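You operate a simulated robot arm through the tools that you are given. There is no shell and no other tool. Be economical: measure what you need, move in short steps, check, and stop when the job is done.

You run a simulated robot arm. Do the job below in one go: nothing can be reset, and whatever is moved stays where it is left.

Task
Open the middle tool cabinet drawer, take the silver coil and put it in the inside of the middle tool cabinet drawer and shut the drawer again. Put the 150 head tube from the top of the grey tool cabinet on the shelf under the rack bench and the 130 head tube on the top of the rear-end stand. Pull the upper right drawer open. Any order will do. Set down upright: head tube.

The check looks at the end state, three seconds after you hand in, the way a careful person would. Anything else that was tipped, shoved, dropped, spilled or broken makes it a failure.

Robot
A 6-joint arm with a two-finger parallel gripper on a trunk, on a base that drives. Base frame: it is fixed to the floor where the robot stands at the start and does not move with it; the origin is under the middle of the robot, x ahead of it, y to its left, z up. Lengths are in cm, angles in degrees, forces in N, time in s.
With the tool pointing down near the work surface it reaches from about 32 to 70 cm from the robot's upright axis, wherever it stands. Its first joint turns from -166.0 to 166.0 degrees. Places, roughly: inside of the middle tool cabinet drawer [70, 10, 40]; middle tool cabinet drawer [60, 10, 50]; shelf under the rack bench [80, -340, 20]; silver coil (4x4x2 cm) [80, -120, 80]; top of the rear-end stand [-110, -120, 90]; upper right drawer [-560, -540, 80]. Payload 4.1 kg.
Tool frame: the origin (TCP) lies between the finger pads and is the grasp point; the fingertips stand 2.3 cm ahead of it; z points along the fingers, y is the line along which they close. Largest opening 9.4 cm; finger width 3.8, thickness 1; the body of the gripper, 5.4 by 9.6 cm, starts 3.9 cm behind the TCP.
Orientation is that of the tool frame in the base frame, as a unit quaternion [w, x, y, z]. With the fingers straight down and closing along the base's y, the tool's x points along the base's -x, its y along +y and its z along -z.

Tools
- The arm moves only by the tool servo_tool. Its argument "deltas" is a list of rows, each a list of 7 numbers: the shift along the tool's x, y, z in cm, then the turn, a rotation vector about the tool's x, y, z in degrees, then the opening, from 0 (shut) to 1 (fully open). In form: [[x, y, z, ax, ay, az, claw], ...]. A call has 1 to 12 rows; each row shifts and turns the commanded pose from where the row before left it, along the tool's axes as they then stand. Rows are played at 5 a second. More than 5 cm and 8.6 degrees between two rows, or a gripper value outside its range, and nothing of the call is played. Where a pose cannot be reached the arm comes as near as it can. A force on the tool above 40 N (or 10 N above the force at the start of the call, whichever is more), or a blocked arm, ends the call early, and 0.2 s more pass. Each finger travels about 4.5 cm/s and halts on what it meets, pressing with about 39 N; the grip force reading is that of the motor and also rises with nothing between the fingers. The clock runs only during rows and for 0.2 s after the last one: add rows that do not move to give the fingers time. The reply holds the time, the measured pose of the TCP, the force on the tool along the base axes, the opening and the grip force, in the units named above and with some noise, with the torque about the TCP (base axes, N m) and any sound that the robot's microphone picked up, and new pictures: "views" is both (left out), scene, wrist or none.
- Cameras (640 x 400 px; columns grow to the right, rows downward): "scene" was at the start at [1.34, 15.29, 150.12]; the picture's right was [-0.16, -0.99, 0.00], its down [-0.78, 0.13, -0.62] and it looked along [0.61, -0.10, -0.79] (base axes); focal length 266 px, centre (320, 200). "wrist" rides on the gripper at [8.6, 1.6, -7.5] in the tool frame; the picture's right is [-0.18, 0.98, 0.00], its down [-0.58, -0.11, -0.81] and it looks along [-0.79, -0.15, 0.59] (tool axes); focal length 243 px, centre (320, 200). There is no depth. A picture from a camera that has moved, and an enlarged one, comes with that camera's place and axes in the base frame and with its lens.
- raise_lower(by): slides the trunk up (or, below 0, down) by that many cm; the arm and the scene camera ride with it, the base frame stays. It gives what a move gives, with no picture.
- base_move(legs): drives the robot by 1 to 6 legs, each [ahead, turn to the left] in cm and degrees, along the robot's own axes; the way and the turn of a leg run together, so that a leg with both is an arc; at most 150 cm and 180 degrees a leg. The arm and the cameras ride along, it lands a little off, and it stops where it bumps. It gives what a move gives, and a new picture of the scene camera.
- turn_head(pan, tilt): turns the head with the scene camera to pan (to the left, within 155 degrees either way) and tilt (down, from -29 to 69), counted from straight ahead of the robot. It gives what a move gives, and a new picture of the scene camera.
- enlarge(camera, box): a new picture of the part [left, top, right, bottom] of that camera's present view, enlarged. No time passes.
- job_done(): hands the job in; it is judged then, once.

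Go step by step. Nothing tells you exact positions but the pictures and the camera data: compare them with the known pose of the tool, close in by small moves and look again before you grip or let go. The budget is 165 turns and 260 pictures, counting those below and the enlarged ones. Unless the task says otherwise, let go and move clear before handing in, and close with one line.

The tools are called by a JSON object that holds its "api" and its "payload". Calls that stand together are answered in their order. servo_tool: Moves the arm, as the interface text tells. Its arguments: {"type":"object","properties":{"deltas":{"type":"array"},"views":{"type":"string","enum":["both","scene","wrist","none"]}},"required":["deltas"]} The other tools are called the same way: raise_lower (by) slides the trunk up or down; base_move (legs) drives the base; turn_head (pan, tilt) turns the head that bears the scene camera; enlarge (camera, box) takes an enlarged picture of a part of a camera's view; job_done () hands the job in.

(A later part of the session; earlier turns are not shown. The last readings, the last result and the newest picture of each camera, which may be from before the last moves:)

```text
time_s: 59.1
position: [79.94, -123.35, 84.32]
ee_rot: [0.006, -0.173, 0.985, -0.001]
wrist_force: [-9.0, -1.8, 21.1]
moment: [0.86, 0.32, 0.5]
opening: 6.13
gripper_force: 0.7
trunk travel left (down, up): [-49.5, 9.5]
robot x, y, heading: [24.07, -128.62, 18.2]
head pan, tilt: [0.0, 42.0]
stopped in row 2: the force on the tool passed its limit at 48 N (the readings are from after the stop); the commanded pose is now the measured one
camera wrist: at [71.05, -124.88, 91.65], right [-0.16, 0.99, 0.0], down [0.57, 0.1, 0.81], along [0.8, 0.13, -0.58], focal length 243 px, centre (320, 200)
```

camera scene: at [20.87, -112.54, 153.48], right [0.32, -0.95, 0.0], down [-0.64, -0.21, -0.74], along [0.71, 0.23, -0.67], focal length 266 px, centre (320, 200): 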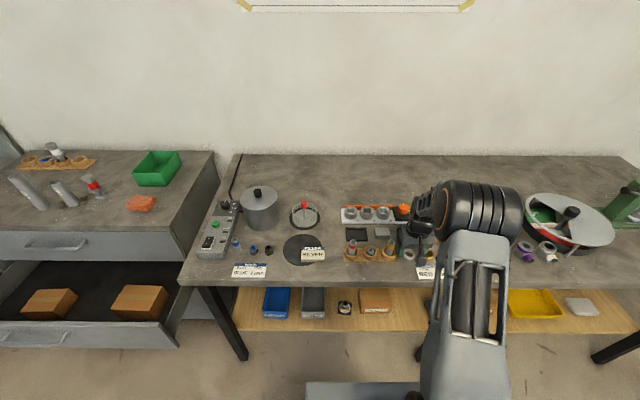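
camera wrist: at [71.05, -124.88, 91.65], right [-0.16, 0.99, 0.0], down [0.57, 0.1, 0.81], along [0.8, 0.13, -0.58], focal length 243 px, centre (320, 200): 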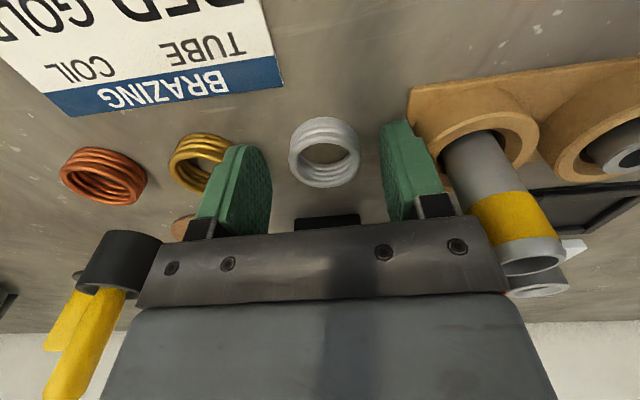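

The left finger seems to have touched the wooden holder. Lift, narrow the opening and shift slightly right.

{"api": "servo_tool", "payload": {"deltas": [[0, 0, -1.5, 0, 0, 0, 0.64], [0, -0.3, 0, 0, 0, 0, 0.53], [0, 0, 0, 0, 0, 0, 0.53]], "views": "wrist"}}

{"api": "enlarge", "payload": {"camera": "wrist", "box": [160, 60, 560, 310]}}

```text
time_s: 59.9
position: [80.16, -123.55, 85.51]
ee_rot: [0.003, -0.172, 0.985, -0.001]
wrist_force: [-1.1, 0.4, -0.1]
moment: [-0.04, -0.02, 0.01]
opening: 4.96
gripper_force: 0.0
trunk travel left (down, up): [-49.5, 9.5]
robot x, y, heading: [23.87, -128.72, 18.3]
head pan, tilt: [0.0, 42.0]
camera wrist: at [71.34, -125.1, 92.86], right [-0.16, 0.99, 0.0], down [0.58, 0.1, 0.81], along [0.8, 0.13, -0.59], focal length 243 px, centre (320, 200)
```

wrist: 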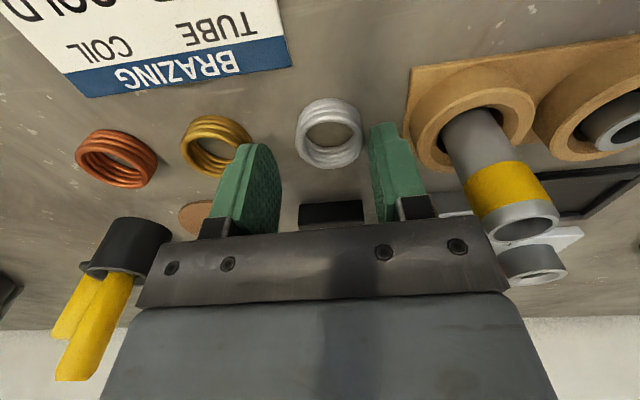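

```text
1.60 times, centred on (360, 185) of wrist
camera zoom: at [71.34, -125.1, 92.86], right [-0.16, 0.99, 0.0], down [0.58, 0.1, 0.81], along [0.8, 0.13, -0.59], focal length 388 px, centre (256, 224)
```

zoom: 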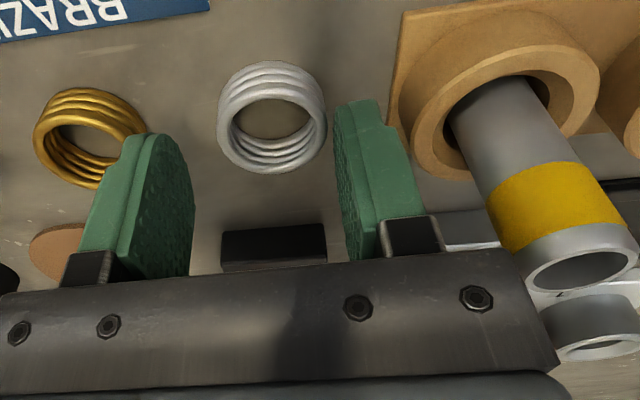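

Card stereo shows the bench top itself is ~z 82, so the contact was the bench. Centre on the coil, go just above the surface and close.

{"api": "servo_tool", "payload": {"deltas": [[0.5, 0.5, 0, 0, 0, 0, 0.58], [0, 0, 0.9, 0, 0, 0, 0.58], [0, 0, 0, 0, 0, 0, 0.4], [0, 0, 0, 0, 0, 0, 0.3], [0, 0, 0, 0, 0, 0, 0.2], [0, 0, 0, 0, 0, 0, 0.2]], "views": "wrist"}}

```text
time_s: 61.3
position: [79.63, -123.31, 84.7]
ee_rot: [0.004, -0.174, 0.985, -0.001]
wrist_force: [0.3, -0.2, 0.6]
moment: [0.06, 0.05, 0.02]
opening: 3.44
gripper_force: 39.4
trunk travel left (down, up): [-49.5, 9.5]
robot x, y, heading: [23.99, -129.44, 18.2]
head pan, tilt: [0.0, 42.0]
camera wrist: at [70.69, -124.83, 91.99], right [-0.16, 0.99, 0.0], down [0.58, 0.1, 0.81], along [0.8, 0.13, -0.59], focal length 243 px, centre (320, 200)
```

wrist: 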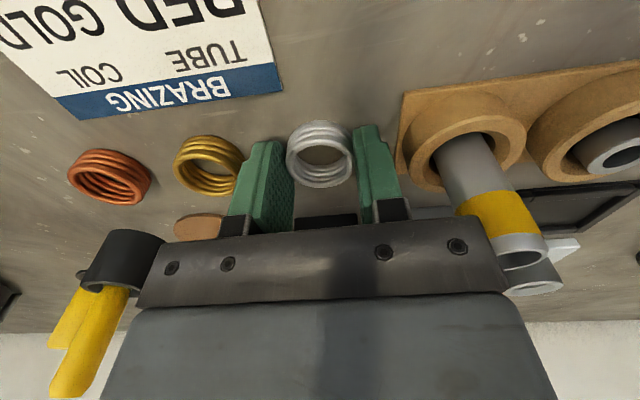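

Gripped at 3.4 cm. Lift and check.

{"api": "servo_tool", "payload": {"deltas": [[0, 0, -3, 0, 0, 0, 0.2], [0, 0, -4, 0, 0, 0, 0.2], [0, 0, -5, 0, 0, 0, 0.2], [3, 0, 0, 0, 0, 0, 0.2], [4, 0, 0, 0, 0, 0, 0.2], [4, 0, 0, 0, 0, 0, 0.2]], "views": "wrist"}}

```text
time_s: 62.7
position: [69.12, -127.03, 96.68]
ee_rot: [0.004, -0.172, 0.985, 0.0]
wrist_force: [0.3, -0.1, -0.5]
moment: [0.0, 0.03, -0.01]
opening: 3.44
gripper_force: 39.3
trunk travel left (down, up): [-49.5, 9.5]
robot x, y, heading: [24.0, -128.62, 18.3]
head pan, tilt: [0.0, 42.0]
camera wrist: at [60.21, -128.49, 103.97], right [-0.16, 0.99, 0.0], down [0.58, 0.1, 0.81], along [0.8, 0.13, -0.58], focal length 243 px, centre (320, 200)
```

wrist: 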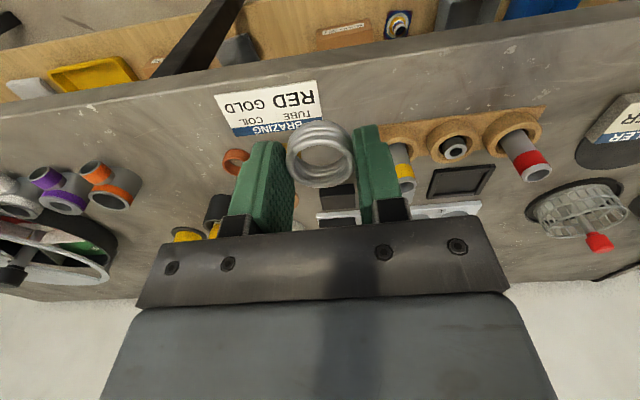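

Coil held. Back off the bench and drive to the open drawer.

{"api": "base_move", "payload": {"legs": [[-15, 0], [0, 86.7], [115, 0], [0, -87.5]]}}

```text
time_s: 76.9
position: [26.36, -21.48, 96.66]
ee_rot: [0.004, -0.162, 0.987, -0.001]
wrist_force: [-0.6, -0.8, -1.6]
moment: [0.01, 0.01, 0.0]
opening: 3.45
gripper_force: 38.7
trunk travel left (down, up): [-49.5, 9.5]
robot x, y, heading: [-18.98, -22.29, 17.2]
head pan, tilt: [0.0, 42.0]
camera scene: at [-21.54, -5.94, 153.48], right [0.3, -0.96, 0.0], down [-0.64, -0.2, -0.74], along [0.71, 0.22, -0.67], focal length 266 px, centre (320, 200)
```

scene: 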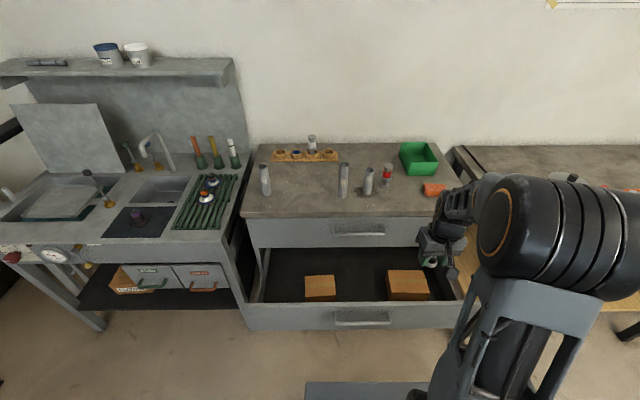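

The drawer gap between the two boxes is at about (39, -6). Move over it high.

{"api": "servo_tool", "payload": {"deltas": [[-4.1, 2.7, 0, 0, 0, 0, 0.2], [-4.1, 2.7, 0, 0, 0, 0, 0.2], [-4.1, 2.7, 0, 0, 0, 0, 0.2], [-4.1, 2.7, 0, 0, 0, 0, 0.2]]}}

```text
time_s: 77.9
position: [38.77, -5.73, 96.75]
ee_rot: [0.003, -0.162, 0.987, -0.001]
wrist_force: [-0.4, 0.3, -0.1]
moment: [0.03, 0.0, -0.02]
opening: 3.46
gripper_force: 38.6
trunk travel left (down, up): [-49.5, 9.5]
robot x, y, heading: [-18.78, -22.48, 17.1]
head pan, tilt: [0.0, 42.0]
camera scene: at [-21.51, -5.89, 153.47], right [0.3, -0.96, 0.0], down [-0.64, -0.2, -0.74], along [0.71, 0.22, -0.67], focal length 266 px, centre (320, 200)
camera wrist: at [29.78, -7.09, 104.02], right [-0.14, 0.99, 0.0], down [0.58, 0.08, 0.81], along [0.8, 0.11, -0.59], focal length 243 px, centre (320, 200)
```

scene: 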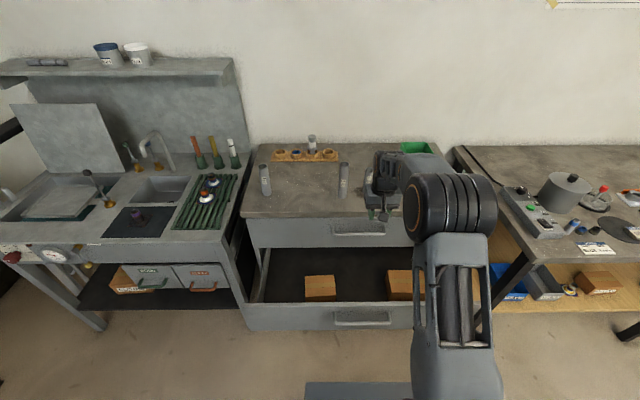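
wrist: 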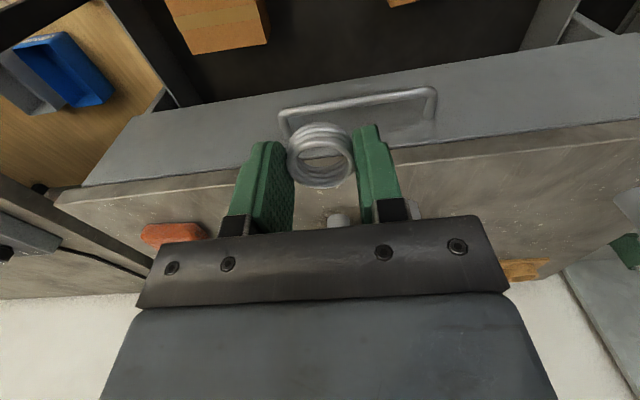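

Clear on all sides (≈11–15 cm). Lower via trunk.

{"api": "raise_lower", "payload": {"by": -34}}

{"api": "servo_tool", "payload": {"deltas": [[0, 0, 2, 0, 0, 0, 0.2], [0, 0, 0, 0, 0, 0, 0.2]]}}

```text
time_s: 81.2
position: [38.62, -5.95, 62.69]
ee_rot: [0.004, -0.163, 0.987, -0.001]
wrist_force: [-0.1, -0.8, 0.3]
moment: [0.03, -0.02, -0.01]
opening: 3.47
gripper_force: 39.6
trunk travel left (down, up): [-15.5, 43.5]
robot x, y, heading: [-18.8, -22.52, 17.1]
head pan, tilt: [0.0, 42.0]
```

```text
time_s: 81.8
position: [38.74, -5.89, 60.7]
ee_rot: [0.003, -0.163, 0.987, -0.001]
wrist_force: [0.5, -0.4, -0.5]
moment: [-0.02, 0.02, -0.01]
opening: 3.45
gripper_force: 38.8
trunk travel left (down, up): [-15.5, 43.5]
robot x, y, heading: [-18.94, -22.26, 17.0]
head pan, tilt: [0.0, 42.0]
camera scene: at [-21.54, -5.93, 119.48], right [0.3, -0.96, 0.0], down [-0.64, -0.2, -0.74], along [0.71, 0.22, -0.67], focal length 266 px, centre (320, 200)
camera wrist: at [29.76, -7.22, 68.05], right [-0.14, 0.99, 0.0], down [0.58, 0.08, 0.81], along [0.8, 0.11, -0.59], focal length 243 px, centre (320, 200)
```

scene: 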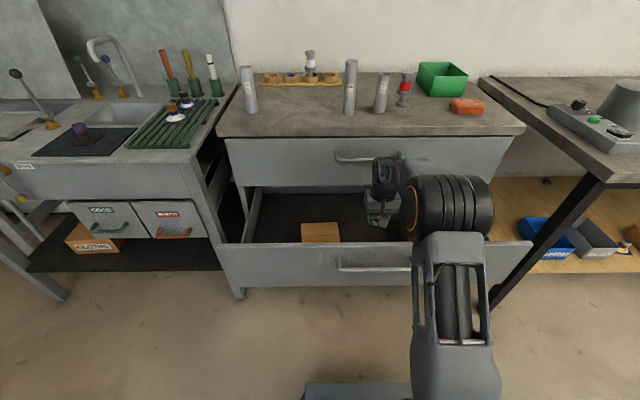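
wrist: 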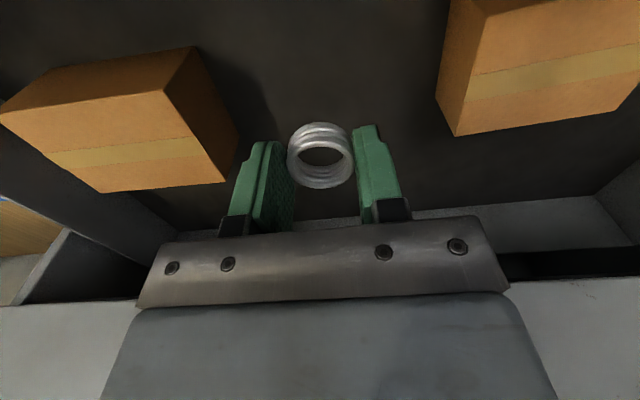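

Shift 1.5 cm left away from the box and descend toward the drawer floor.

{"api": "servo_tool", "payload": {"deltas": [[0, 1.5, 0, 0, 0, 0, 0.2], [0, 0, 2, 0, 0, 0, 0.2], [0, 0, 2, 0, 0, 0, 0.2], [0, 0, 2, 0, 0, 0, 0.2], [0, 0, 0, 0, 0, 0, 0.2]]}}

```text
time_s: 83.0
position: [38.29, -4.42, 54.94]
ee_rot: [0.005, -0.161, 0.987, -0.001]
wrist_force: [2.8, 0.6, 15.6]
moment: [-0.43, 1.84, 0.0]
opening: 3.49
gripper_force: 39.0
trunk travel left (down, up): [-15.5, 43.5]
robot x, y, heading: [-18.86, -22.45, 17.0]
head pan, tilt: [0.0, 42.0]
camera scene: at [-21.61, -5.95, 119.51], right [0.3, -0.96, 0.0], down [-0.64, -0.2, -0.74], along [0.71, 0.22, -0.67], focal length 266 px, centre (320, 200)
camera wrist: at [29.36, -5.77, 62.17], right [-0.14, 0.99, 0.0], down [0.58, 0.08, 0.81], along [0.8, 0.11, -0.58], focal length 243 px, centre (320, 200)
```

scene: 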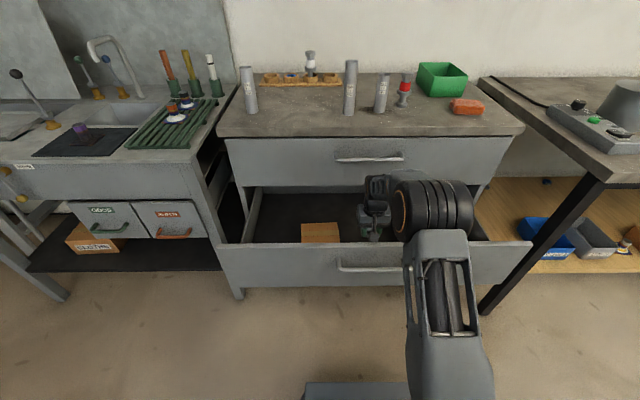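
wrist: 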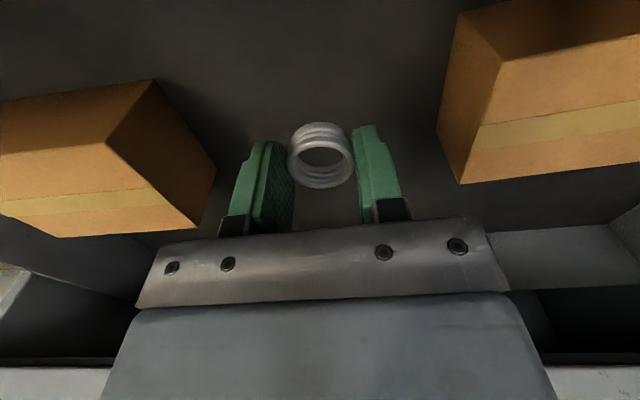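

The upward force acts ~12 cm behind the TCP: the wrist camera housing is resting on the drawer front. Rise and shift 4.5 cm deeper.

{"api": "servo_tool", "payload": {"deltas": [[0, 0, -2, 0, 0, 0, 0.2], [-2.5, 0, 0, 0, 0, 0, 0.2], [-2, 0, 0, 0, 0, 0, 0.2], [0, 0, 2, 0, 0, 0, 0.2], [0, 0, 1, 0, 0, 0, 0.2], [0, 0, 0, 0, 0, 0, 0.2]]}}

```text
time_s: 84.4
position: [42.5, -3.05, 53.68]
ee_rot: [0.005, -0.163, 0.987, -0.002]
wrist_force: [0.2, -0.2, -1.8]
moment: [0.0, -0.02, -0.01]
opening: 3.42
gripper_force: 39.2
trunk travel left (down, up): [-15.5, 43.5]
robot x, y, heading: [-19.18, -22.1, 17.5]
head pan, tilt: [0.0, 42.0]
camera scene: at [-21.54, -5.93, 119.48], right [0.3, -0.96, 0.0], down [-0.64, -0.2, -0.74], along [0.71, 0.22, -0.67], focal length 266 px, centre (320, 200)
camera wrist: at [33.62, -4.33, 61.06], right [-0.14, 0.99, 0.0], down [0.58, 0.08, 0.81], along [0.8, 0.11, -0.59], focal length 243 px, centre (320, 200)
```

scene: 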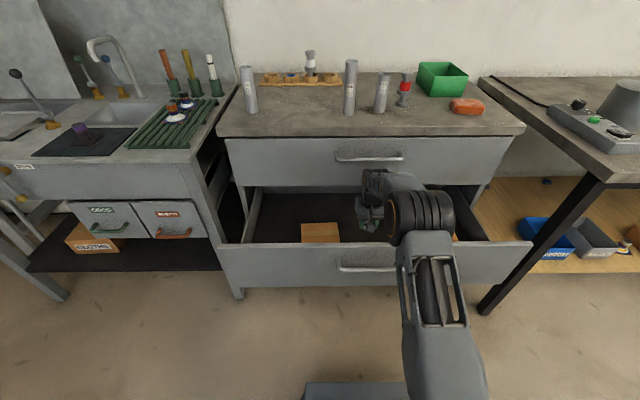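
wrist: 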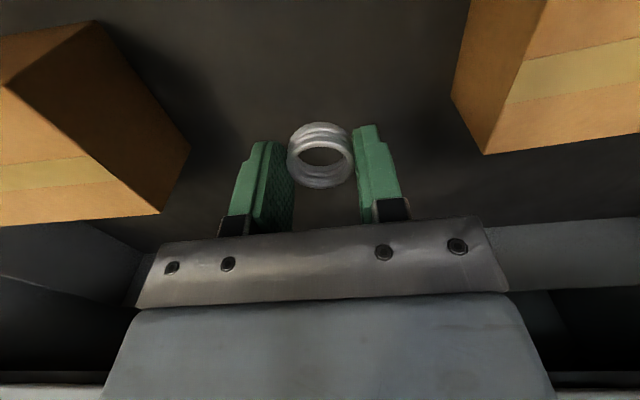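

Free now. Continue down.

{"api": "servo_tool", "payload": {"deltas": [[0, 0, 1.5, 0, 0, 0, 0.2], [0, 0, 1.5, 0, 0, 0, 0.2], [0, 0, 0, 0, 0, 0, 0.2]], "views": "wrist"}}

```text
time_s: 85.2
position: [42.5, -3.21, 50.78]
ee_rot: [0.004, -0.162, 0.987, -0.001]
wrist_force: [0.0, -0.3, -1.4]
moment: [0.03, 0.02, 0.01]
opening: 3.47
gripper_force: 38.3
trunk travel left (down, up): [-15.5, 43.5]
robot x, y, heading: [-18.9, -22.43, 17.3]
head pan, tilt: [0.0, 42.0]
camera wrist: at [33.59, -4.37, 58.06], right [-0.14, 0.99, 0.0], down [0.58, 0.08, 0.81], along [0.8, 0.11, -0.59], focal length 243 px, centre (320, 200)
```

wrist: 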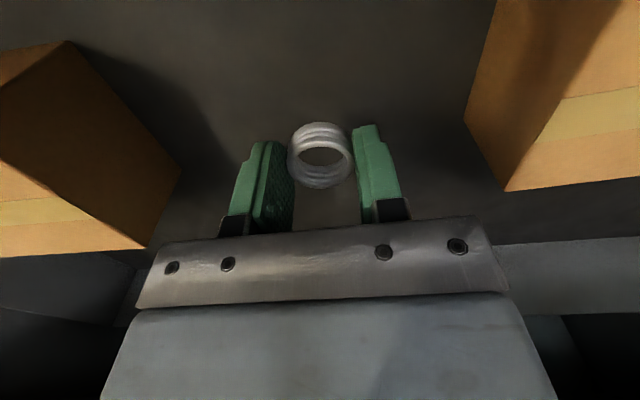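

{"api": "servo_tool", "payload": {"deltas": [[0, 0.5, 1.2, 0, 0, 0, 0.2], [0, 0, 1.2, 0, 0, 0, 0.2], [0, 0, 0, 0, 0, 0, 0.2]], "views": "wrist"}}

```text
time_s: 86.0
position: [42.3, -2.63, 48.48]
ee_rot: [0.004, -0.162, 0.987, -0.002]
wrist_force: [-0.6, 0.3, -0.3]
moment: [0.0, -0.02, 0.01]
opening: 3.45
gripper_force: 38.9
trunk travel left (down, up): [-15.5, 43.5]
robot x, y, heading: [-18.62, -22.12, 17.3]
head pan, tilt: [0.0, 42.0]
camera wrist: at [33.43, -3.93, 55.72], right [-0.14, 0.99, 0.0], down [0.58, 0.08, 0.81], along [0.8, 0.11, -0.59], focal length 243 px, centre (320, 200)
```

wrist: 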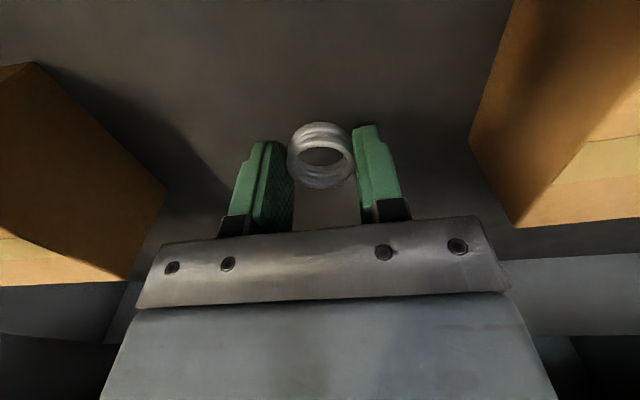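

{"api": "servo_tool", "payload": {"deltas": [[0, 0, 1.0, 0, 0, 0, 0.2], [0, 0, 1.0, 0, 0, 0, 0.2], [0, 0, 0, 0, 0, 0, 0.2]], "views": "wrist"}}

```text
time_s: 86.8
position: [42.37, -2.52, 46.41]
ee_rot: [0.003, -0.162, 0.987, 0.0]
wrist_force: [-0.5, -0.9, -0.1]
moment: [0.02, 0.05, 0.02]
opening: 3.46
gripper_force: 39.0
trunk travel left (down, up): [-15.5, 43.5]
robot x, y, heading: [-18.86, -22.96, 17.1]
head pan, tilt: [0.0, 42.0]
camera wrist: at [33.46, -3.89, 53.66], right [-0.14, 0.99, 0.0], down [0.58, 0.08, 0.81], along [0.8, 0.11, -0.59], focal length 243 px, centre (320, 200)
```

wrist: 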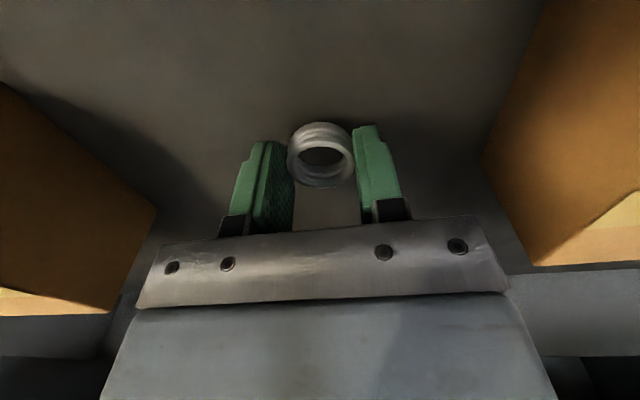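

{"api": "servo_tool", "payload": {"deltas": [[0, 0, 0.8, 0, 0, 0, 0.2], [0, 0, 0.8, 0, 0, 0, 0.2], [0, 0, 0.8, 0, 0, 0, 0.2], [0, 0, 0, 0, 0, 0, 0.2]], "views": "wrist"}}

```text
time_s: 87.7
position: [42.84, -2.52, 44.86]
ee_rot: [0.012, -0.162, 0.987, -0.001]
wrist_force: [1.8, 0.8, 13.8]
moment: [0.21, 0.33, 0.12]
opening: 3.45
gripper_force: 38.6
trunk travel left (down, up): [-15.5, 43.5]
robot x, y, heading: [-18.94, -22.35, 17.3]
head pan, tilt: [0.0, 42.0]
stopped in row 4: the force on the tool passed its limit at 103 N (the readings are from after the stop); the commanded pose is now the measured one
camera wrist: at [33.88, -3.78, 52.09], right [-0.14, 0.99, 0.0], down [0.57, 0.08, 0.82], along [0.81, 0.12, -0.57], focal length 243 px, centre (320, 200)
```

wrist: 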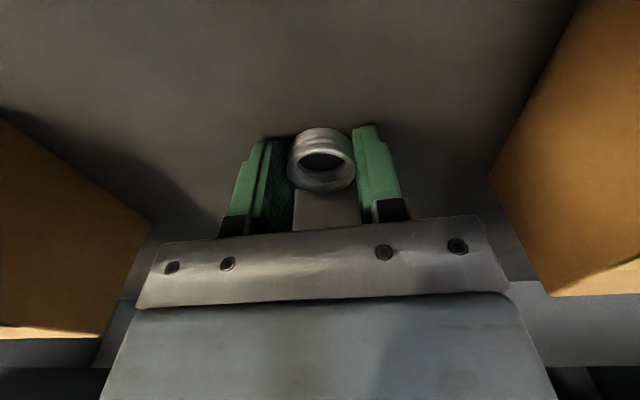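

Floor contact. Ease up slightly, open, and lift clear.

{"api": "servo_tool", "payload": {"deltas": [[0, 0, -0.3, 0, 0, 0, 0.3], [0, 0, 0, 0, 0, 0, 0.6], [0, 0, 0, 0, 0, 0, 0.65], [0, 0, -3, 0, 0, 0, 0.65], [0, 0, -4, 0, 0, 0, 0.65]], "views": "wrist"}}

```text
time_s: 88.8
position: [42.43, -2.41, 51.75]
ee_rot: [0.009, -0.163, 0.987, 0.0]
wrist_force: [0.1, -0.3, 0.1]
moment: [-0.01, 0.0, 0.0]
opening: 6.1
gripper_force: 0.1
trunk travel left (down, up): [-15.5, 43.5]
robot x, y, heading: [-19.08, -22.41, 17.1]
head pan, tilt: [0.0, 42.0]
camera wrist: at [33.64, -3.77, 59.09], right [-0.14, 0.99, 0.0], down [0.57, 0.08, 0.82], along [0.81, 0.11, -0.58], focal length 243 px, centre (320, 200)
```

wrist: 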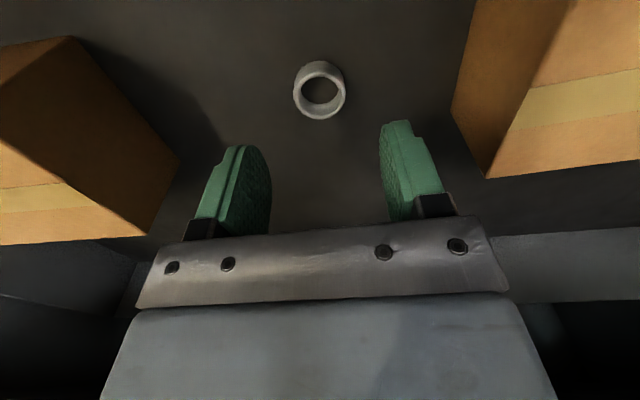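

Coil lies in the drawer between the boxes. Lift out by trunk, then back off to set up for pushing the drawer shut.

{"api": "raise_lower", "payload": {"by": 36}}

{"api": "servo_tool", "payload": {"deltas": [[4, -2, 0, 0, 0, 0, 1], [4, -2, 0, 0, 0, 0, 1], [4, -2, 0, 0, 0, 0, 1], [4, 0, 0, 0, 0, 0, 1], [0, 0, 0, -4.95, -4.95, 4.95, 1], [0, 0, 0, -4.95, -4.95, 4.95, 1], [0, 0, 0, -4.95, -4.95, 4.95, 1], [0, 0, 0, -4.95, -4.95, 4.95, 1], [0, 0, 0, -4.95, -4.95, 4.95, 1], [0, 0, 0, -4.95, -4.95, 4.95, 1], [0, 0, 0, -4.95, -4.95, 4.95, 1]], "views": "scene"}}

```text
time_s: 92.3
position: [42.73, -2.39, 87.9]
ee_rot: [0.009, -0.163, 0.987, 0.0]
wrist_force: [0.1, 0.4, -0.1]
moment: [0.01, 0.02, 0.0]
opening: 6.12
gripper_force: 0.0
trunk travel left (down, up): [-51.5, 7.5]
robot x, y, heading: [-18.71, -22.49, 17.3]
head pan, tilt: [0.0, 42.0]
```

```text
time_s: 94.8
position: [29.49, -13.26, 87.59]
ee_rot: [0.247, 0.143, 0.898, 0.334]
wrist_force: [-0.5, 0.9, 0.6]
moment: [0.03, 0.02, -0.01]
opening: 9.4
gripper_force: 0.1
trunk travel left (down, up): [-51.5, 7.5]
robot x, y, heading: [-18.98, -22.28, 17.0]
head pan, tilt: [0.0, 42.0]
camera scene: at [-21.54, -5.93, 155.48], right [0.3, -0.96, 0.0], down [-0.64, -0.2, -0.74], along [0.71, 0.22, -0.67], focal length 266 px, centre (320, 200)
```

scene: 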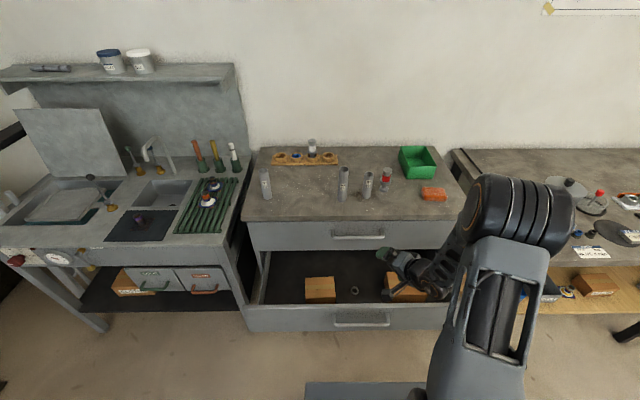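

Coil visible in the drawer. Finish turning the tool level, back up the base with the left shift.

{"api": "servo_tool", "payload": {"deltas": [[0, 0, 0, -4.95, -4.95, 4.95, 1], [0, 0, 0, -4.95, -4.95, 4.95, 1], [0, 0, 0, -4.95, -4.95, 4.95, 1], [0, 0, 0, -4.95, -4.95, 4.95, 1], [0, 0, 0, -4.95, -4.95, 4.95, 1], [0, 0, 0, -4.95, -4.95, 4.95, 1], [0, 0, 0, -4.95, -4.95, 4.95, 1]], "views": "none"}}

{"api": "base_move", "payload": {"legs": [[-19, -26], [-19, 26]]}}

{"api": "raise_lower", "payload": {"by": -31}}

{"api": "enlarge", "payload": {"camera": "wrist", "box": [0, 0, 640, 400]}}

```text
time_s: 96.3
position: [29.29, -13.26, 87.62]
ee_rot: [0.416, 0.406, 0.57, 0.581]
wrist_force: [-0.7, -0.6, 0.6]
moment: [0.03, 0.03, 0.01]
opening: 9.39
gripper_force: 0.0
trunk travel left (down, up): [-51.5, 7.5]
robot x, y, heading: [-18.67, -22.22, 17.0]
head pan, tilt: [0.0, 42.0]
```

```text
time_s: 99.4
position: [-8.21, -16.09, 87.6]
ee_rot: [0.415, 0.405, 0.572, 0.581]
wrist_force: [-0.6, 0.3, -0.5]
moment: [-0.05, 0.0, -0.02]
opening: 9.38
gripper_force: 0.1
trunk travel left (down, up): [-51.5, 7.5]
robot x, y, heading: [-56.18, -25.4, 17.3]
head pan, tilt: [0.0, 42.0]
camera scene: at [-59.22, -8.78, 155.48], right [0.3, -0.95, 0.0], down [-0.64, -0.2, -0.74], along [0.71, 0.22, -0.67], focal length 266 px, centre (320, 200)
```

scene: 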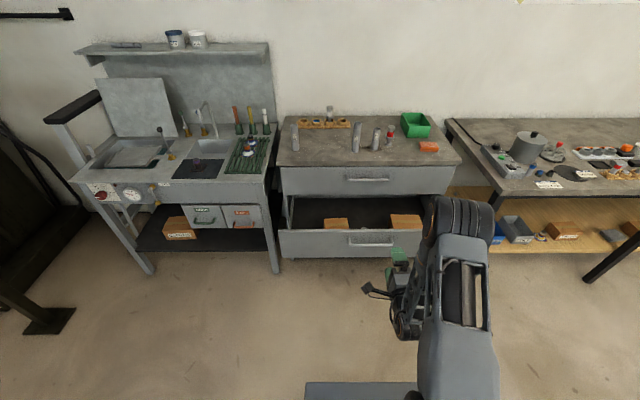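

```text
time_s: 102.5
position: [-8.16, -16.16, 56.61]
ee_rot: [0.414, 0.405, 0.572, 0.581]
wrist_force: [0.0, 0.0, -1.0]
moment: [0.0, 0.0, 0.0]
opening: 9.39
gripper_force: 0.0
trunk travel left (down, up): [-20.5, 38.5]
robot x, y, heading: [-56.68, -25.43, 17.1]
head pan, tilt: [0.0, 42.0]
```

```text
1.00 times, centred on (320, 200) of wrist (not enlarged: the box is as wide or as high as the picture)
camera zoom: at [-18.25, -10.48, 58.0], right [0.04, -0.18, 0.98], down [-0.57, -0.81, -0.12], along [0.82, -0.55, -0.13], focal length 243 px, centre (320, 200)
```

zoom: 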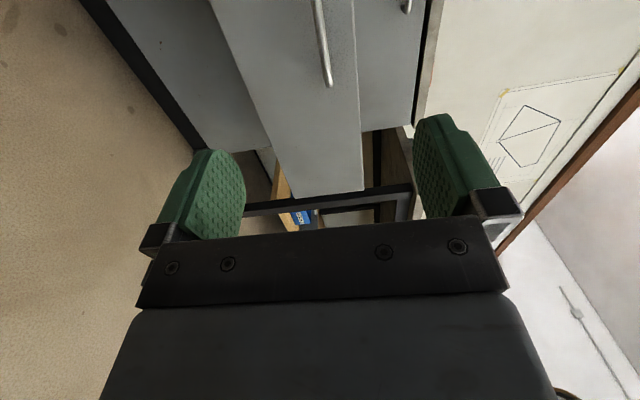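

The handle is straight ahead again. Drive forward with fingers straddling the handle and fingertips pushing the drawer face.

{"api": "base_move", "payload": {"legs": [[28, 0]]}}

{"api": "enlarge", "payload": {"camera": "wrist", "box": [0, 0, 640, 400]}}

```text
time_s: 104.4
position: [18.47, -7.89, 56.55]
ee_rot: [0.415, 0.405, 0.571, 0.581]
wrist_force: [-0.1, 0.1, 0.0]
moment: [-0.01, -0.01, 0.02]
opening: 9.41
gripper_force: 0.0
trunk travel left (down, up): [-20.5, 38.5]
robot x, y, heading: [-29.91, -16.77, 16.9]
head pan, tilt: [0.0, 42.0]
camera scene: at [-32.49, -0.46, 124.48], right [0.3, -0.96, 0.0], down [-0.64, -0.2, -0.74], along [0.71, 0.22, -0.67], focal length 266 px, centre (320, 200)
```

scene: 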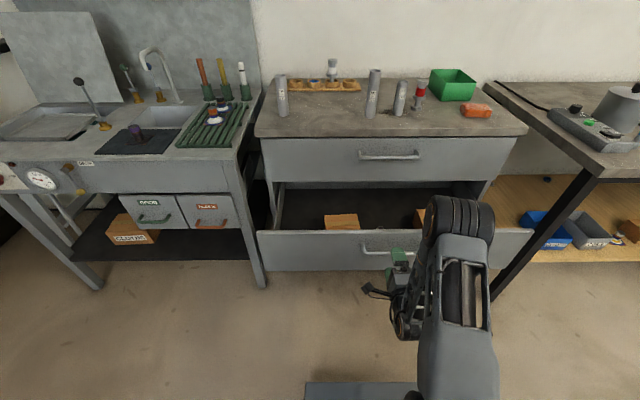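

```text
1.00 times, centred on (320, 200) of wrist (not enlarged: the box is as wide or as high as the picture)
camera zoom: at [8.45, -2.29, 58.0], right [0.04, -0.18, 0.98], down [-0.57, -0.81, -0.12], along [0.82, -0.56, -0.13], focal length 243 px, centre (320, 200)
```

zoom: 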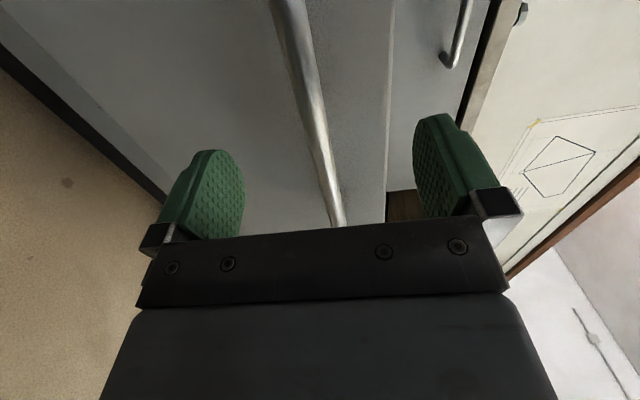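

The upper finger might pass over the drawer's top edge, so I narrow the opening around the bar and lower slightly, then push.

{"api": "servo_tool", "payload": {"deltas": [[0, -0.6, 0, 0, 0, 0, 0.55], [0, 0, 0, 0, 0, 0, 0.55], [0, 0, 0, 0, 0, 0, 0.55]], "views": "wrist"}}

{"api": "base_move", "payload": {"legs": [[15, 0]]}}

```text
time_s: 105.2
position: [18.44, -7.94, 55.91]
ee_rot: [0.415, 0.405, 0.572, 0.58]
wrist_force: [-0.1, -0.5, 0.0]
moment: [0.0, -0.01, -0.01]
opening: 5.16
gripper_force: 0.1
trunk travel left (down, up): [-20.5, 38.5]
robot x, y, heading: [-29.73, -16.92, 17.2]
head pan, tilt: [0.0, 42.0]
camera wrist: at [8.48, -2.28, 57.38], right [0.04, -0.18, 0.98], down [-0.57, -0.81, -0.12], along [0.82, -0.56, -0.13], focal length 243 px, centre (320, 200)
```

wrist: 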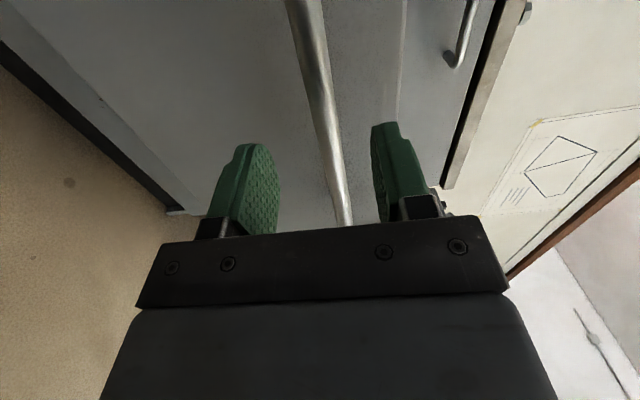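

```text
time_s: 106.6
position: [33.0, -3.41, 56.06]
ee_rot: [0.415, 0.405, 0.571, 0.581]
wrist_force: [0.3, 0.4, -0.8]
moment: [0.02, 0.03, -0.02]
opening: 5.17
gripper_force: 0.1
trunk travel left (down, up): [-20.5, 38.5]
robot x, y, heading: [-14.94, -12.35, 17.3]
head pan, tilt: [0.0, 42.0]
camera scene: at [-17.96, 4.04, 124.48], right [0.3, -0.96, 0.0], down [-0.64, -0.2, -0.74], along [0.71, 0.22, -0.67], focal length 266 px, centre (320, 200)
```

scene: 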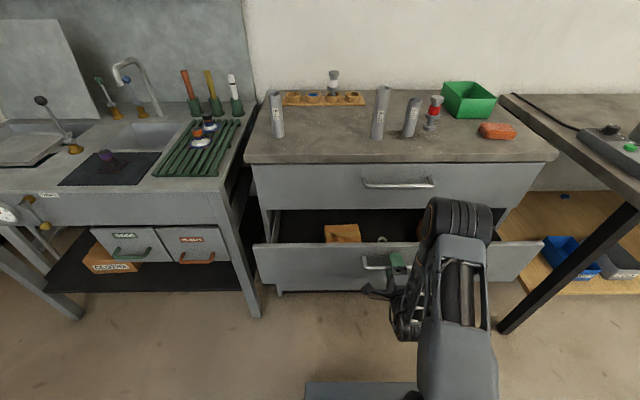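

The drawer is being pushed in. Another 14 cm.

{"api": "base_move", "payload": {"legs": [[14, 0]]}}

{"api": "servo_tool", "payload": {"deltas": [[0, 0, 1, 0, 0, 0, 0.55], [0, 0, 1, 0, 0, 0, 0.55], [0, 0, 1, 0, 0, 0, 0.55], [0, 0, 1, 0, 0, 0, 0.55], [0, 0, 1, 0, 0, 0, 0.55]]}}

```text
time_s: 107.9
position: [46.49, 0.86, 55.93]
ee_rot: [0.415, 0.405, 0.571, 0.58]
wrist_force: [1.0, -0.1, 0.3]
moment: [-0.02, -0.03, -0.02]
opening: 5.19
gripper_force: 0.1
trunk travel left (down, up): [-20.5, 38.5]
robot x, y, heading: [-1.75, -8.32, 17.2]
head pan, tilt: [0.0, 42.0]
camera scene: at [-4.5, 8.22, 124.48], right [0.3, -0.95, 0.0], down [-0.64, -0.2, -0.74], along [0.71, 0.22, -0.67], focal length 266 px, centre (320, 200)
```

scene: 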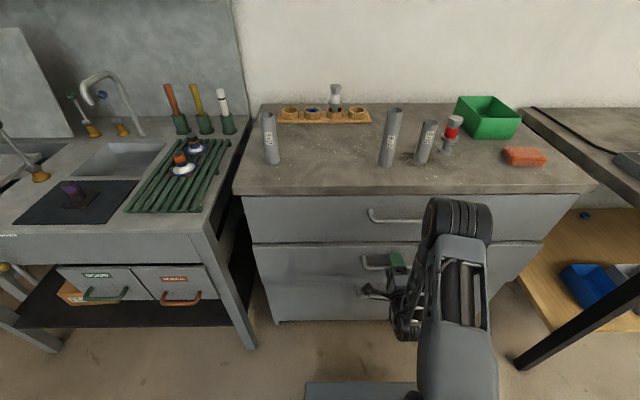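

```text
time_s: 108.7
position: [48.69, 1.11, 55.82]
ee_rot: [0.41, 0.406, 0.575, 0.58]
wrist_force: [-10.5, -3.3, 7.3]
moment: [-0.13, 0.09, -0.2]
opening: 4.86
gripper_force: 0.1
out of reach, approached as far as the arm can: row 3
trunk travel left (down, up): [-20.5, 38.5]
robot x, y, heading: [-1.94, -8.35, 17.2]
head pan, tilt: [0.0, 42.0]
stopped in row 4: the force on the tool passed its limit at 52 N (the readings are from after the stop); the commanded pose is now the measured one
camera scene: at [-4.68, 8.18, 124.5], right [0.3, -0.95, 0.0], down [-0.64, -0.2, -0.74], along [0.71, 0.22, -0.67], focal length 266 px, centre (320, 200)
camera wrist: at [38.59, 6.7, 57.35], right [0.05, -0.18, 0.98], down [-0.56, -0.82, -0.12], along [0.82, -0.55, -0.14], focal length 243 px, centre (320, 200)
```

scene: 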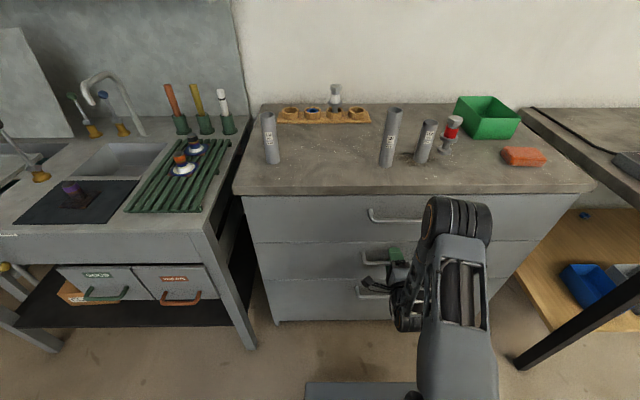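
wrist: 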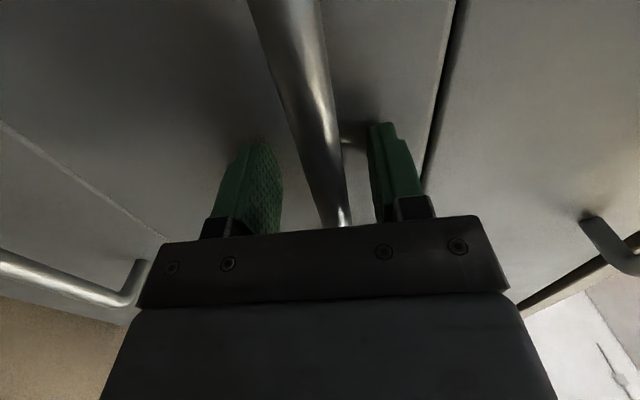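

Drawer is shut. Back out and raise, then roll the tool so it's level with the camera on top for grasping tubes from the side.

{"api": "servo_tool", "payload": {"deltas": [[0, 0, -3, 0, 0, 0, 0.55], [0, 0, -4, 0, 0, 0, 0.8]], "views": "none"}}

{"api": "base_move", "payload": {"legs": [[-22, 0]]}}

{"api": "raise_lower", "payload": {"by": 36}}

{"api": "servo_tool", "payload": {"deltas": [[0, 0, 0, 0, 0, 8.2, 1], [0, 0, 0, 0, 0, 8.2, 1], [0, 0, 0, 0, 0, 8.2, 1], [0, 0, 0, 0, 0, 8.2, 1], [0, 0, 0, 0, 0, 8.2, 1], [0, 0, 0, 0, 0, 8.2, 1], [0, 0, 0, 0, 0, 8.2, 1], [0, 0, 0, 0, 0, 8.2, 1], [0, 0, 0, 0, 0, 8.2, 1], [0, 0, 0, 0, 0, 8.2, 1], [0, 0, 0, 0, 0, 8, 1]]}}

```text
time_s: 109.3
position: [42.19, -1.19, 55.66]
ee_rot: [0.411, 0.406, 0.575, 0.579]
wrist_force: [-0.1, 0.7, 0.0]
moment: [-0.03, -0.02, 0.0]
opening: 7.52
gripper_force: 0.1
trunk travel left (down, up): [-20.5, 38.5]
robot x, y, heading: [-1.65, -8.05, 17.2]
head pan, tilt: [0.0, 42.0]
```

```text
time_s: 111.0
position: [21.05, -7.68, 55.66]
ee_rot: [0.409, 0.406, 0.576, 0.58]
wrist_force: [-0.8, -0.1, -0.1]
moment: [0.02, -0.03, -0.04]
opening: 7.52
gripper_force: 0.1
trunk travel left (down, up): [-20.5, 38.5]
robot x, y, heading: [-22.78, -14.8, 17.2]
head pan, tilt: [0.0, 42.0]
camera scene: at [-25.64, 1.64, 124.48], right [0.3, -0.95, 0.0], down [-0.64, -0.2, -0.74], along [0.71, 0.22, -0.67], focal length 266 px, centre (320, 200)
```

scene: 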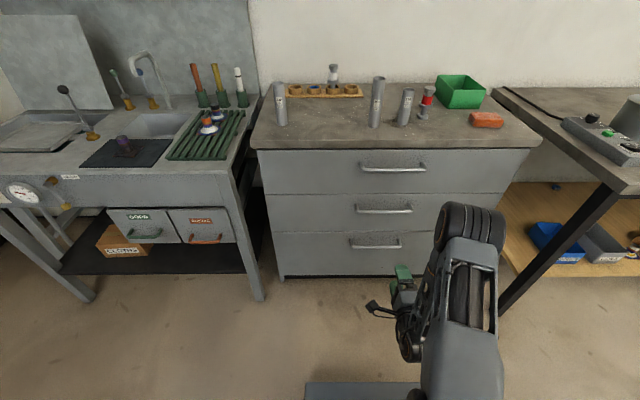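

```text
time_s: 114.5
position: [21.02, -7.7, 91.64]
ee_rot: [0.409, 0.406, 0.576, 0.579]
wrist_force: [0.1, -0.7, 0.2]
moment: [-0.02, -0.03, -0.02]
opening: 7.51
gripper_force: 0.1
trunk travel left (down, up): [-56.5, 2.5]
robot x, y, heading: [-22.5, -14.74, 17.1]
head pan, tilt: [0.0, 42.0]
```

```text
time_s: 116.9
position: [21.09, -7.61, 91.65]
ee_rot: [-0.122, 0.695, 0.119, 0.699]
wrist_force: [0.2, 0.1, 0.7]
moment: [0.0, 0.01, 0.0]
opening: 9.42
gripper_force: 0.1
trunk travel left (down, up): [-56.5, 2.5]
robot x, y, heading: [-23.0, -14.78, 17.4]
head pan, tilt: [0.0, 42.0]
camera scene: at [-25.65, 1.64, 160.48], right [0.3, -0.95, 0.0], down [-0.64, -0.2, -0.74], along [0.71, 0.22, -0.67], focal length 266 px, centre (320, 200)
camera wrist: at [14.42, -11.84, 100.17], right [0.33, -0.93, -0.19], down [-0.79, -0.17, -0.59], along [0.51, 0.34, -0.79], focal length 243 px, centre (320, 200)
```

scene: 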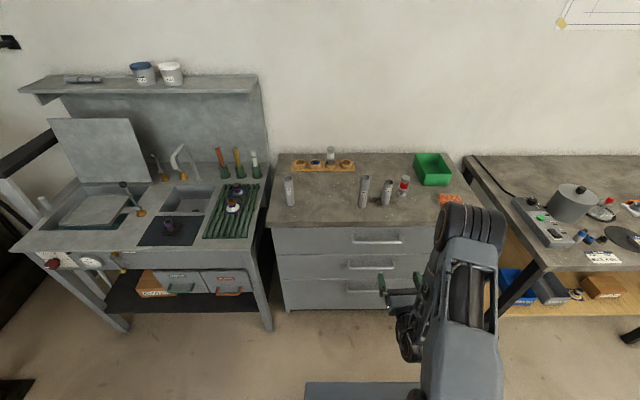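
wrist: 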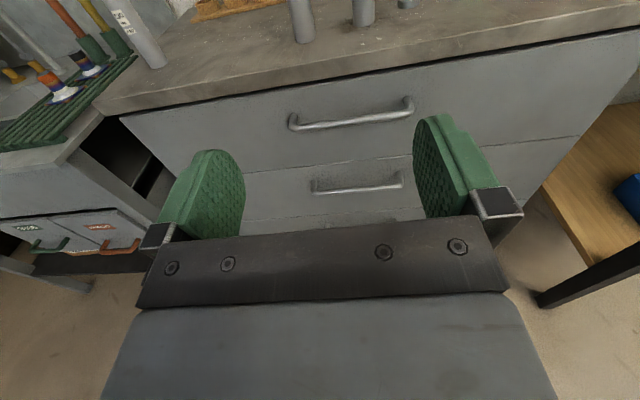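

Roll succeeded. Enlarge the tubes for measurement.

{"api": "enlarge", "payload": {"camera": "scene", "box": [270, 160, 430, 260]}}

```text
4.00 times, centred on (350, 210) of scene
camera zoom: at [-25.65, 1.64, 160.48], right [0.3, -0.95, 0.0], down [-0.64, -0.2, -0.74], along [0.71, 0.22, -0.67], focal length 1064 px, centre (200, 160)
```

zoom: 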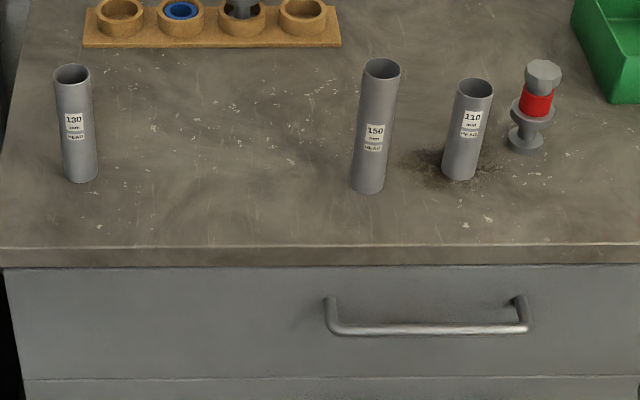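

150 tube ≈ (56.3, 8.8), 130 tube ≈ (48.7, 37.8), cabinet top ≈ z 84.5. Drive forward and move towards the 150.

{"api": "base_move", "payload": {"legs": [[17, 0]]}}

{"api": "servo_tool", "payload": {"deltas": [[0.8, -2, 0, 0, 0, 0, 0.75], [0, -2, 0, 0, 0, 0, 0.75], [0, 0, 3, 0, 0, 0, 0.75], [0, 0, 3, 0, 0, 0, 0.75]]}}

```text
time_s: 118.4
position: [37.32, -2.45, 91.57]
ee_rot: [-0.12, 0.694, 0.12, 0.699]
wrist_force: [0.2, -0.4, 0.2]
moment: [-0.02, -0.02, -0.03]
opening: 9.39
gripper_force: 0.0
trunk travel left (down, up): [-56.5, 2.5]
robot x, y, heading: [-6.42, -9.94, 17.5]
head pan, tilt: [0.0, 42.0]
camera scene: at [-9.28, 6.75, 160.48], right [0.3, -0.95, 0.0], down [-0.64, -0.2, -0.74], along [0.71, 0.22, -0.67], focal length 266 px, centre (320, 200)
```

scene: 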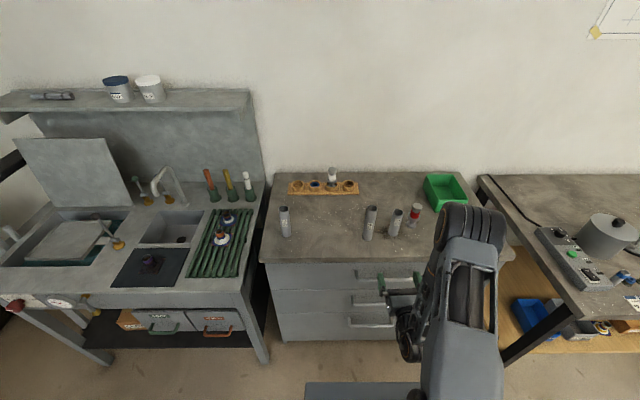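

```text
time_s: 119.4
position: [41.75, -0.07, 92.32]
ee_rot: [-0.122, 0.694, 0.122, 0.699]
wrist_force: [-0.2, 0.2, 0.3]
moment: [0.02, 0.0, -0.01]
opening: 7.08
gripper_force: 0.0
out of reach, approached as far as the arm can: row 2, 3, 4
trunk travel left (down, up): [-56.5, 2.5]
robot x, y, heading: [-6.69, -9.53, 17.4]
head pan, tilt: [0.0, 42.0]
camera scene: at [-9.31, 6.74, 160.48], right [0.3, -0.95, 0.0], down [-0.64, -0.2, -0.74], along [0.71, 0.22, -0.67], focal length 266 px, centre (320, 200)
camera wrist: at [35.14, -4.19, 100.89], right [0.34, -0.92, -0.18], down [-0.79, -0.17, -0.59], along [0.51, 0.34, -0.79], focal length 243 px, centre (320, 200)
```

scene: 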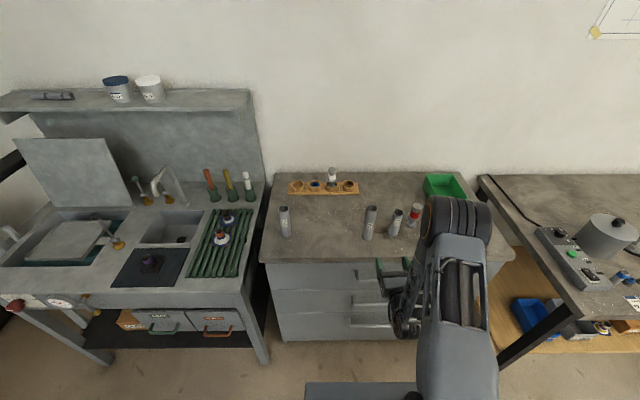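
wrist: 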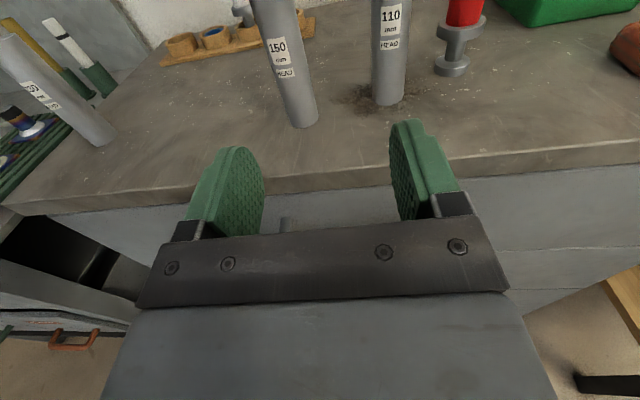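

The arm hits its left limit, so I turn the base ~3° left to line the tool up with the 150.

{"api": "base_move", "payload": {"legs": [[0, 3.2]]}}

{"api": "servo_tool", "payload": {"deltas": [[0, 0, 2, 0, 0, 0, 0.75], [0, 0, 2, 0, 0, 0, 0.75], [0, 0, 1, 0, 0, 0, 0.75]], "views": "wrist"}}

```text
time_s: 120.2
position: [41.2, 2.71, 92.41]
ee_rot: [-0.142, 0.69, 0.142, 0.695]
wrist_force: [-0.1, 0.2, -0.6]
moment: [-0.01, 0.0, 0.01]
opening: 7.08
gripper_force: 0.1
trunk travel left (down, up): [-56.5, 2.5]
robot x, y, heading: [-6.62, -9.37, 20.5]
head pan, tilt: [0.0, 42.0]
camera scene: at [-10.27, 6.58, 160.48], right [0.35, -0.94, 0.0], down [-0.63, -0.24, -0.74], along [0.7, 0.26, -0.67], focal length 266 px, centre (320, 200)
```

scene: 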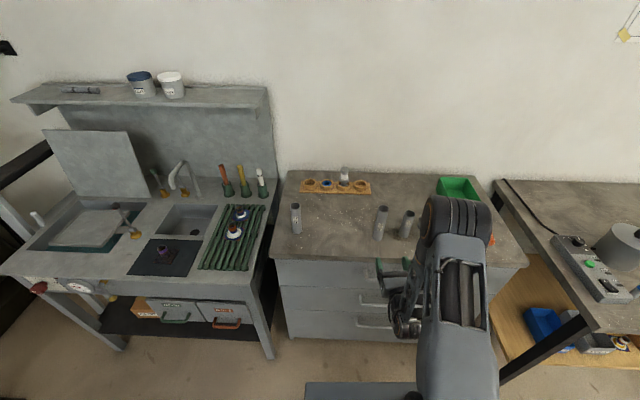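

```text
time_s: 121.0
position: [45.87, 3.35, 92.48]
ee_rot: [-0.145, 0.69, 0.144, 0.694]
wrist_force: [0.8, 0.3, 0.4]
moment: [0.02, 0.01, -0.01]
opening: 7.06
gripper_force: 0.1
out of reach, approached as far as the arm can: row 1, 2, 3
trunk travel left (down, up): [-56.5, 2.5]
robot x, y, heading: [-6.73, -9.97, 20.7]
head pan, tilt: [0.0, 42.0]
camera wrist: at [39.52, -1.12, 100.92], right [0.39, -0.9, -0.18], down [-0.78, -0.22, -0.59], along [0.49, 0.37, -0.79], focal length 243 px, centre (320, 200)
```

wrist: 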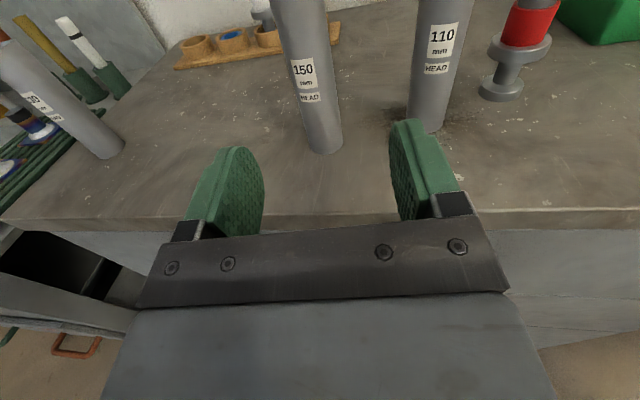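

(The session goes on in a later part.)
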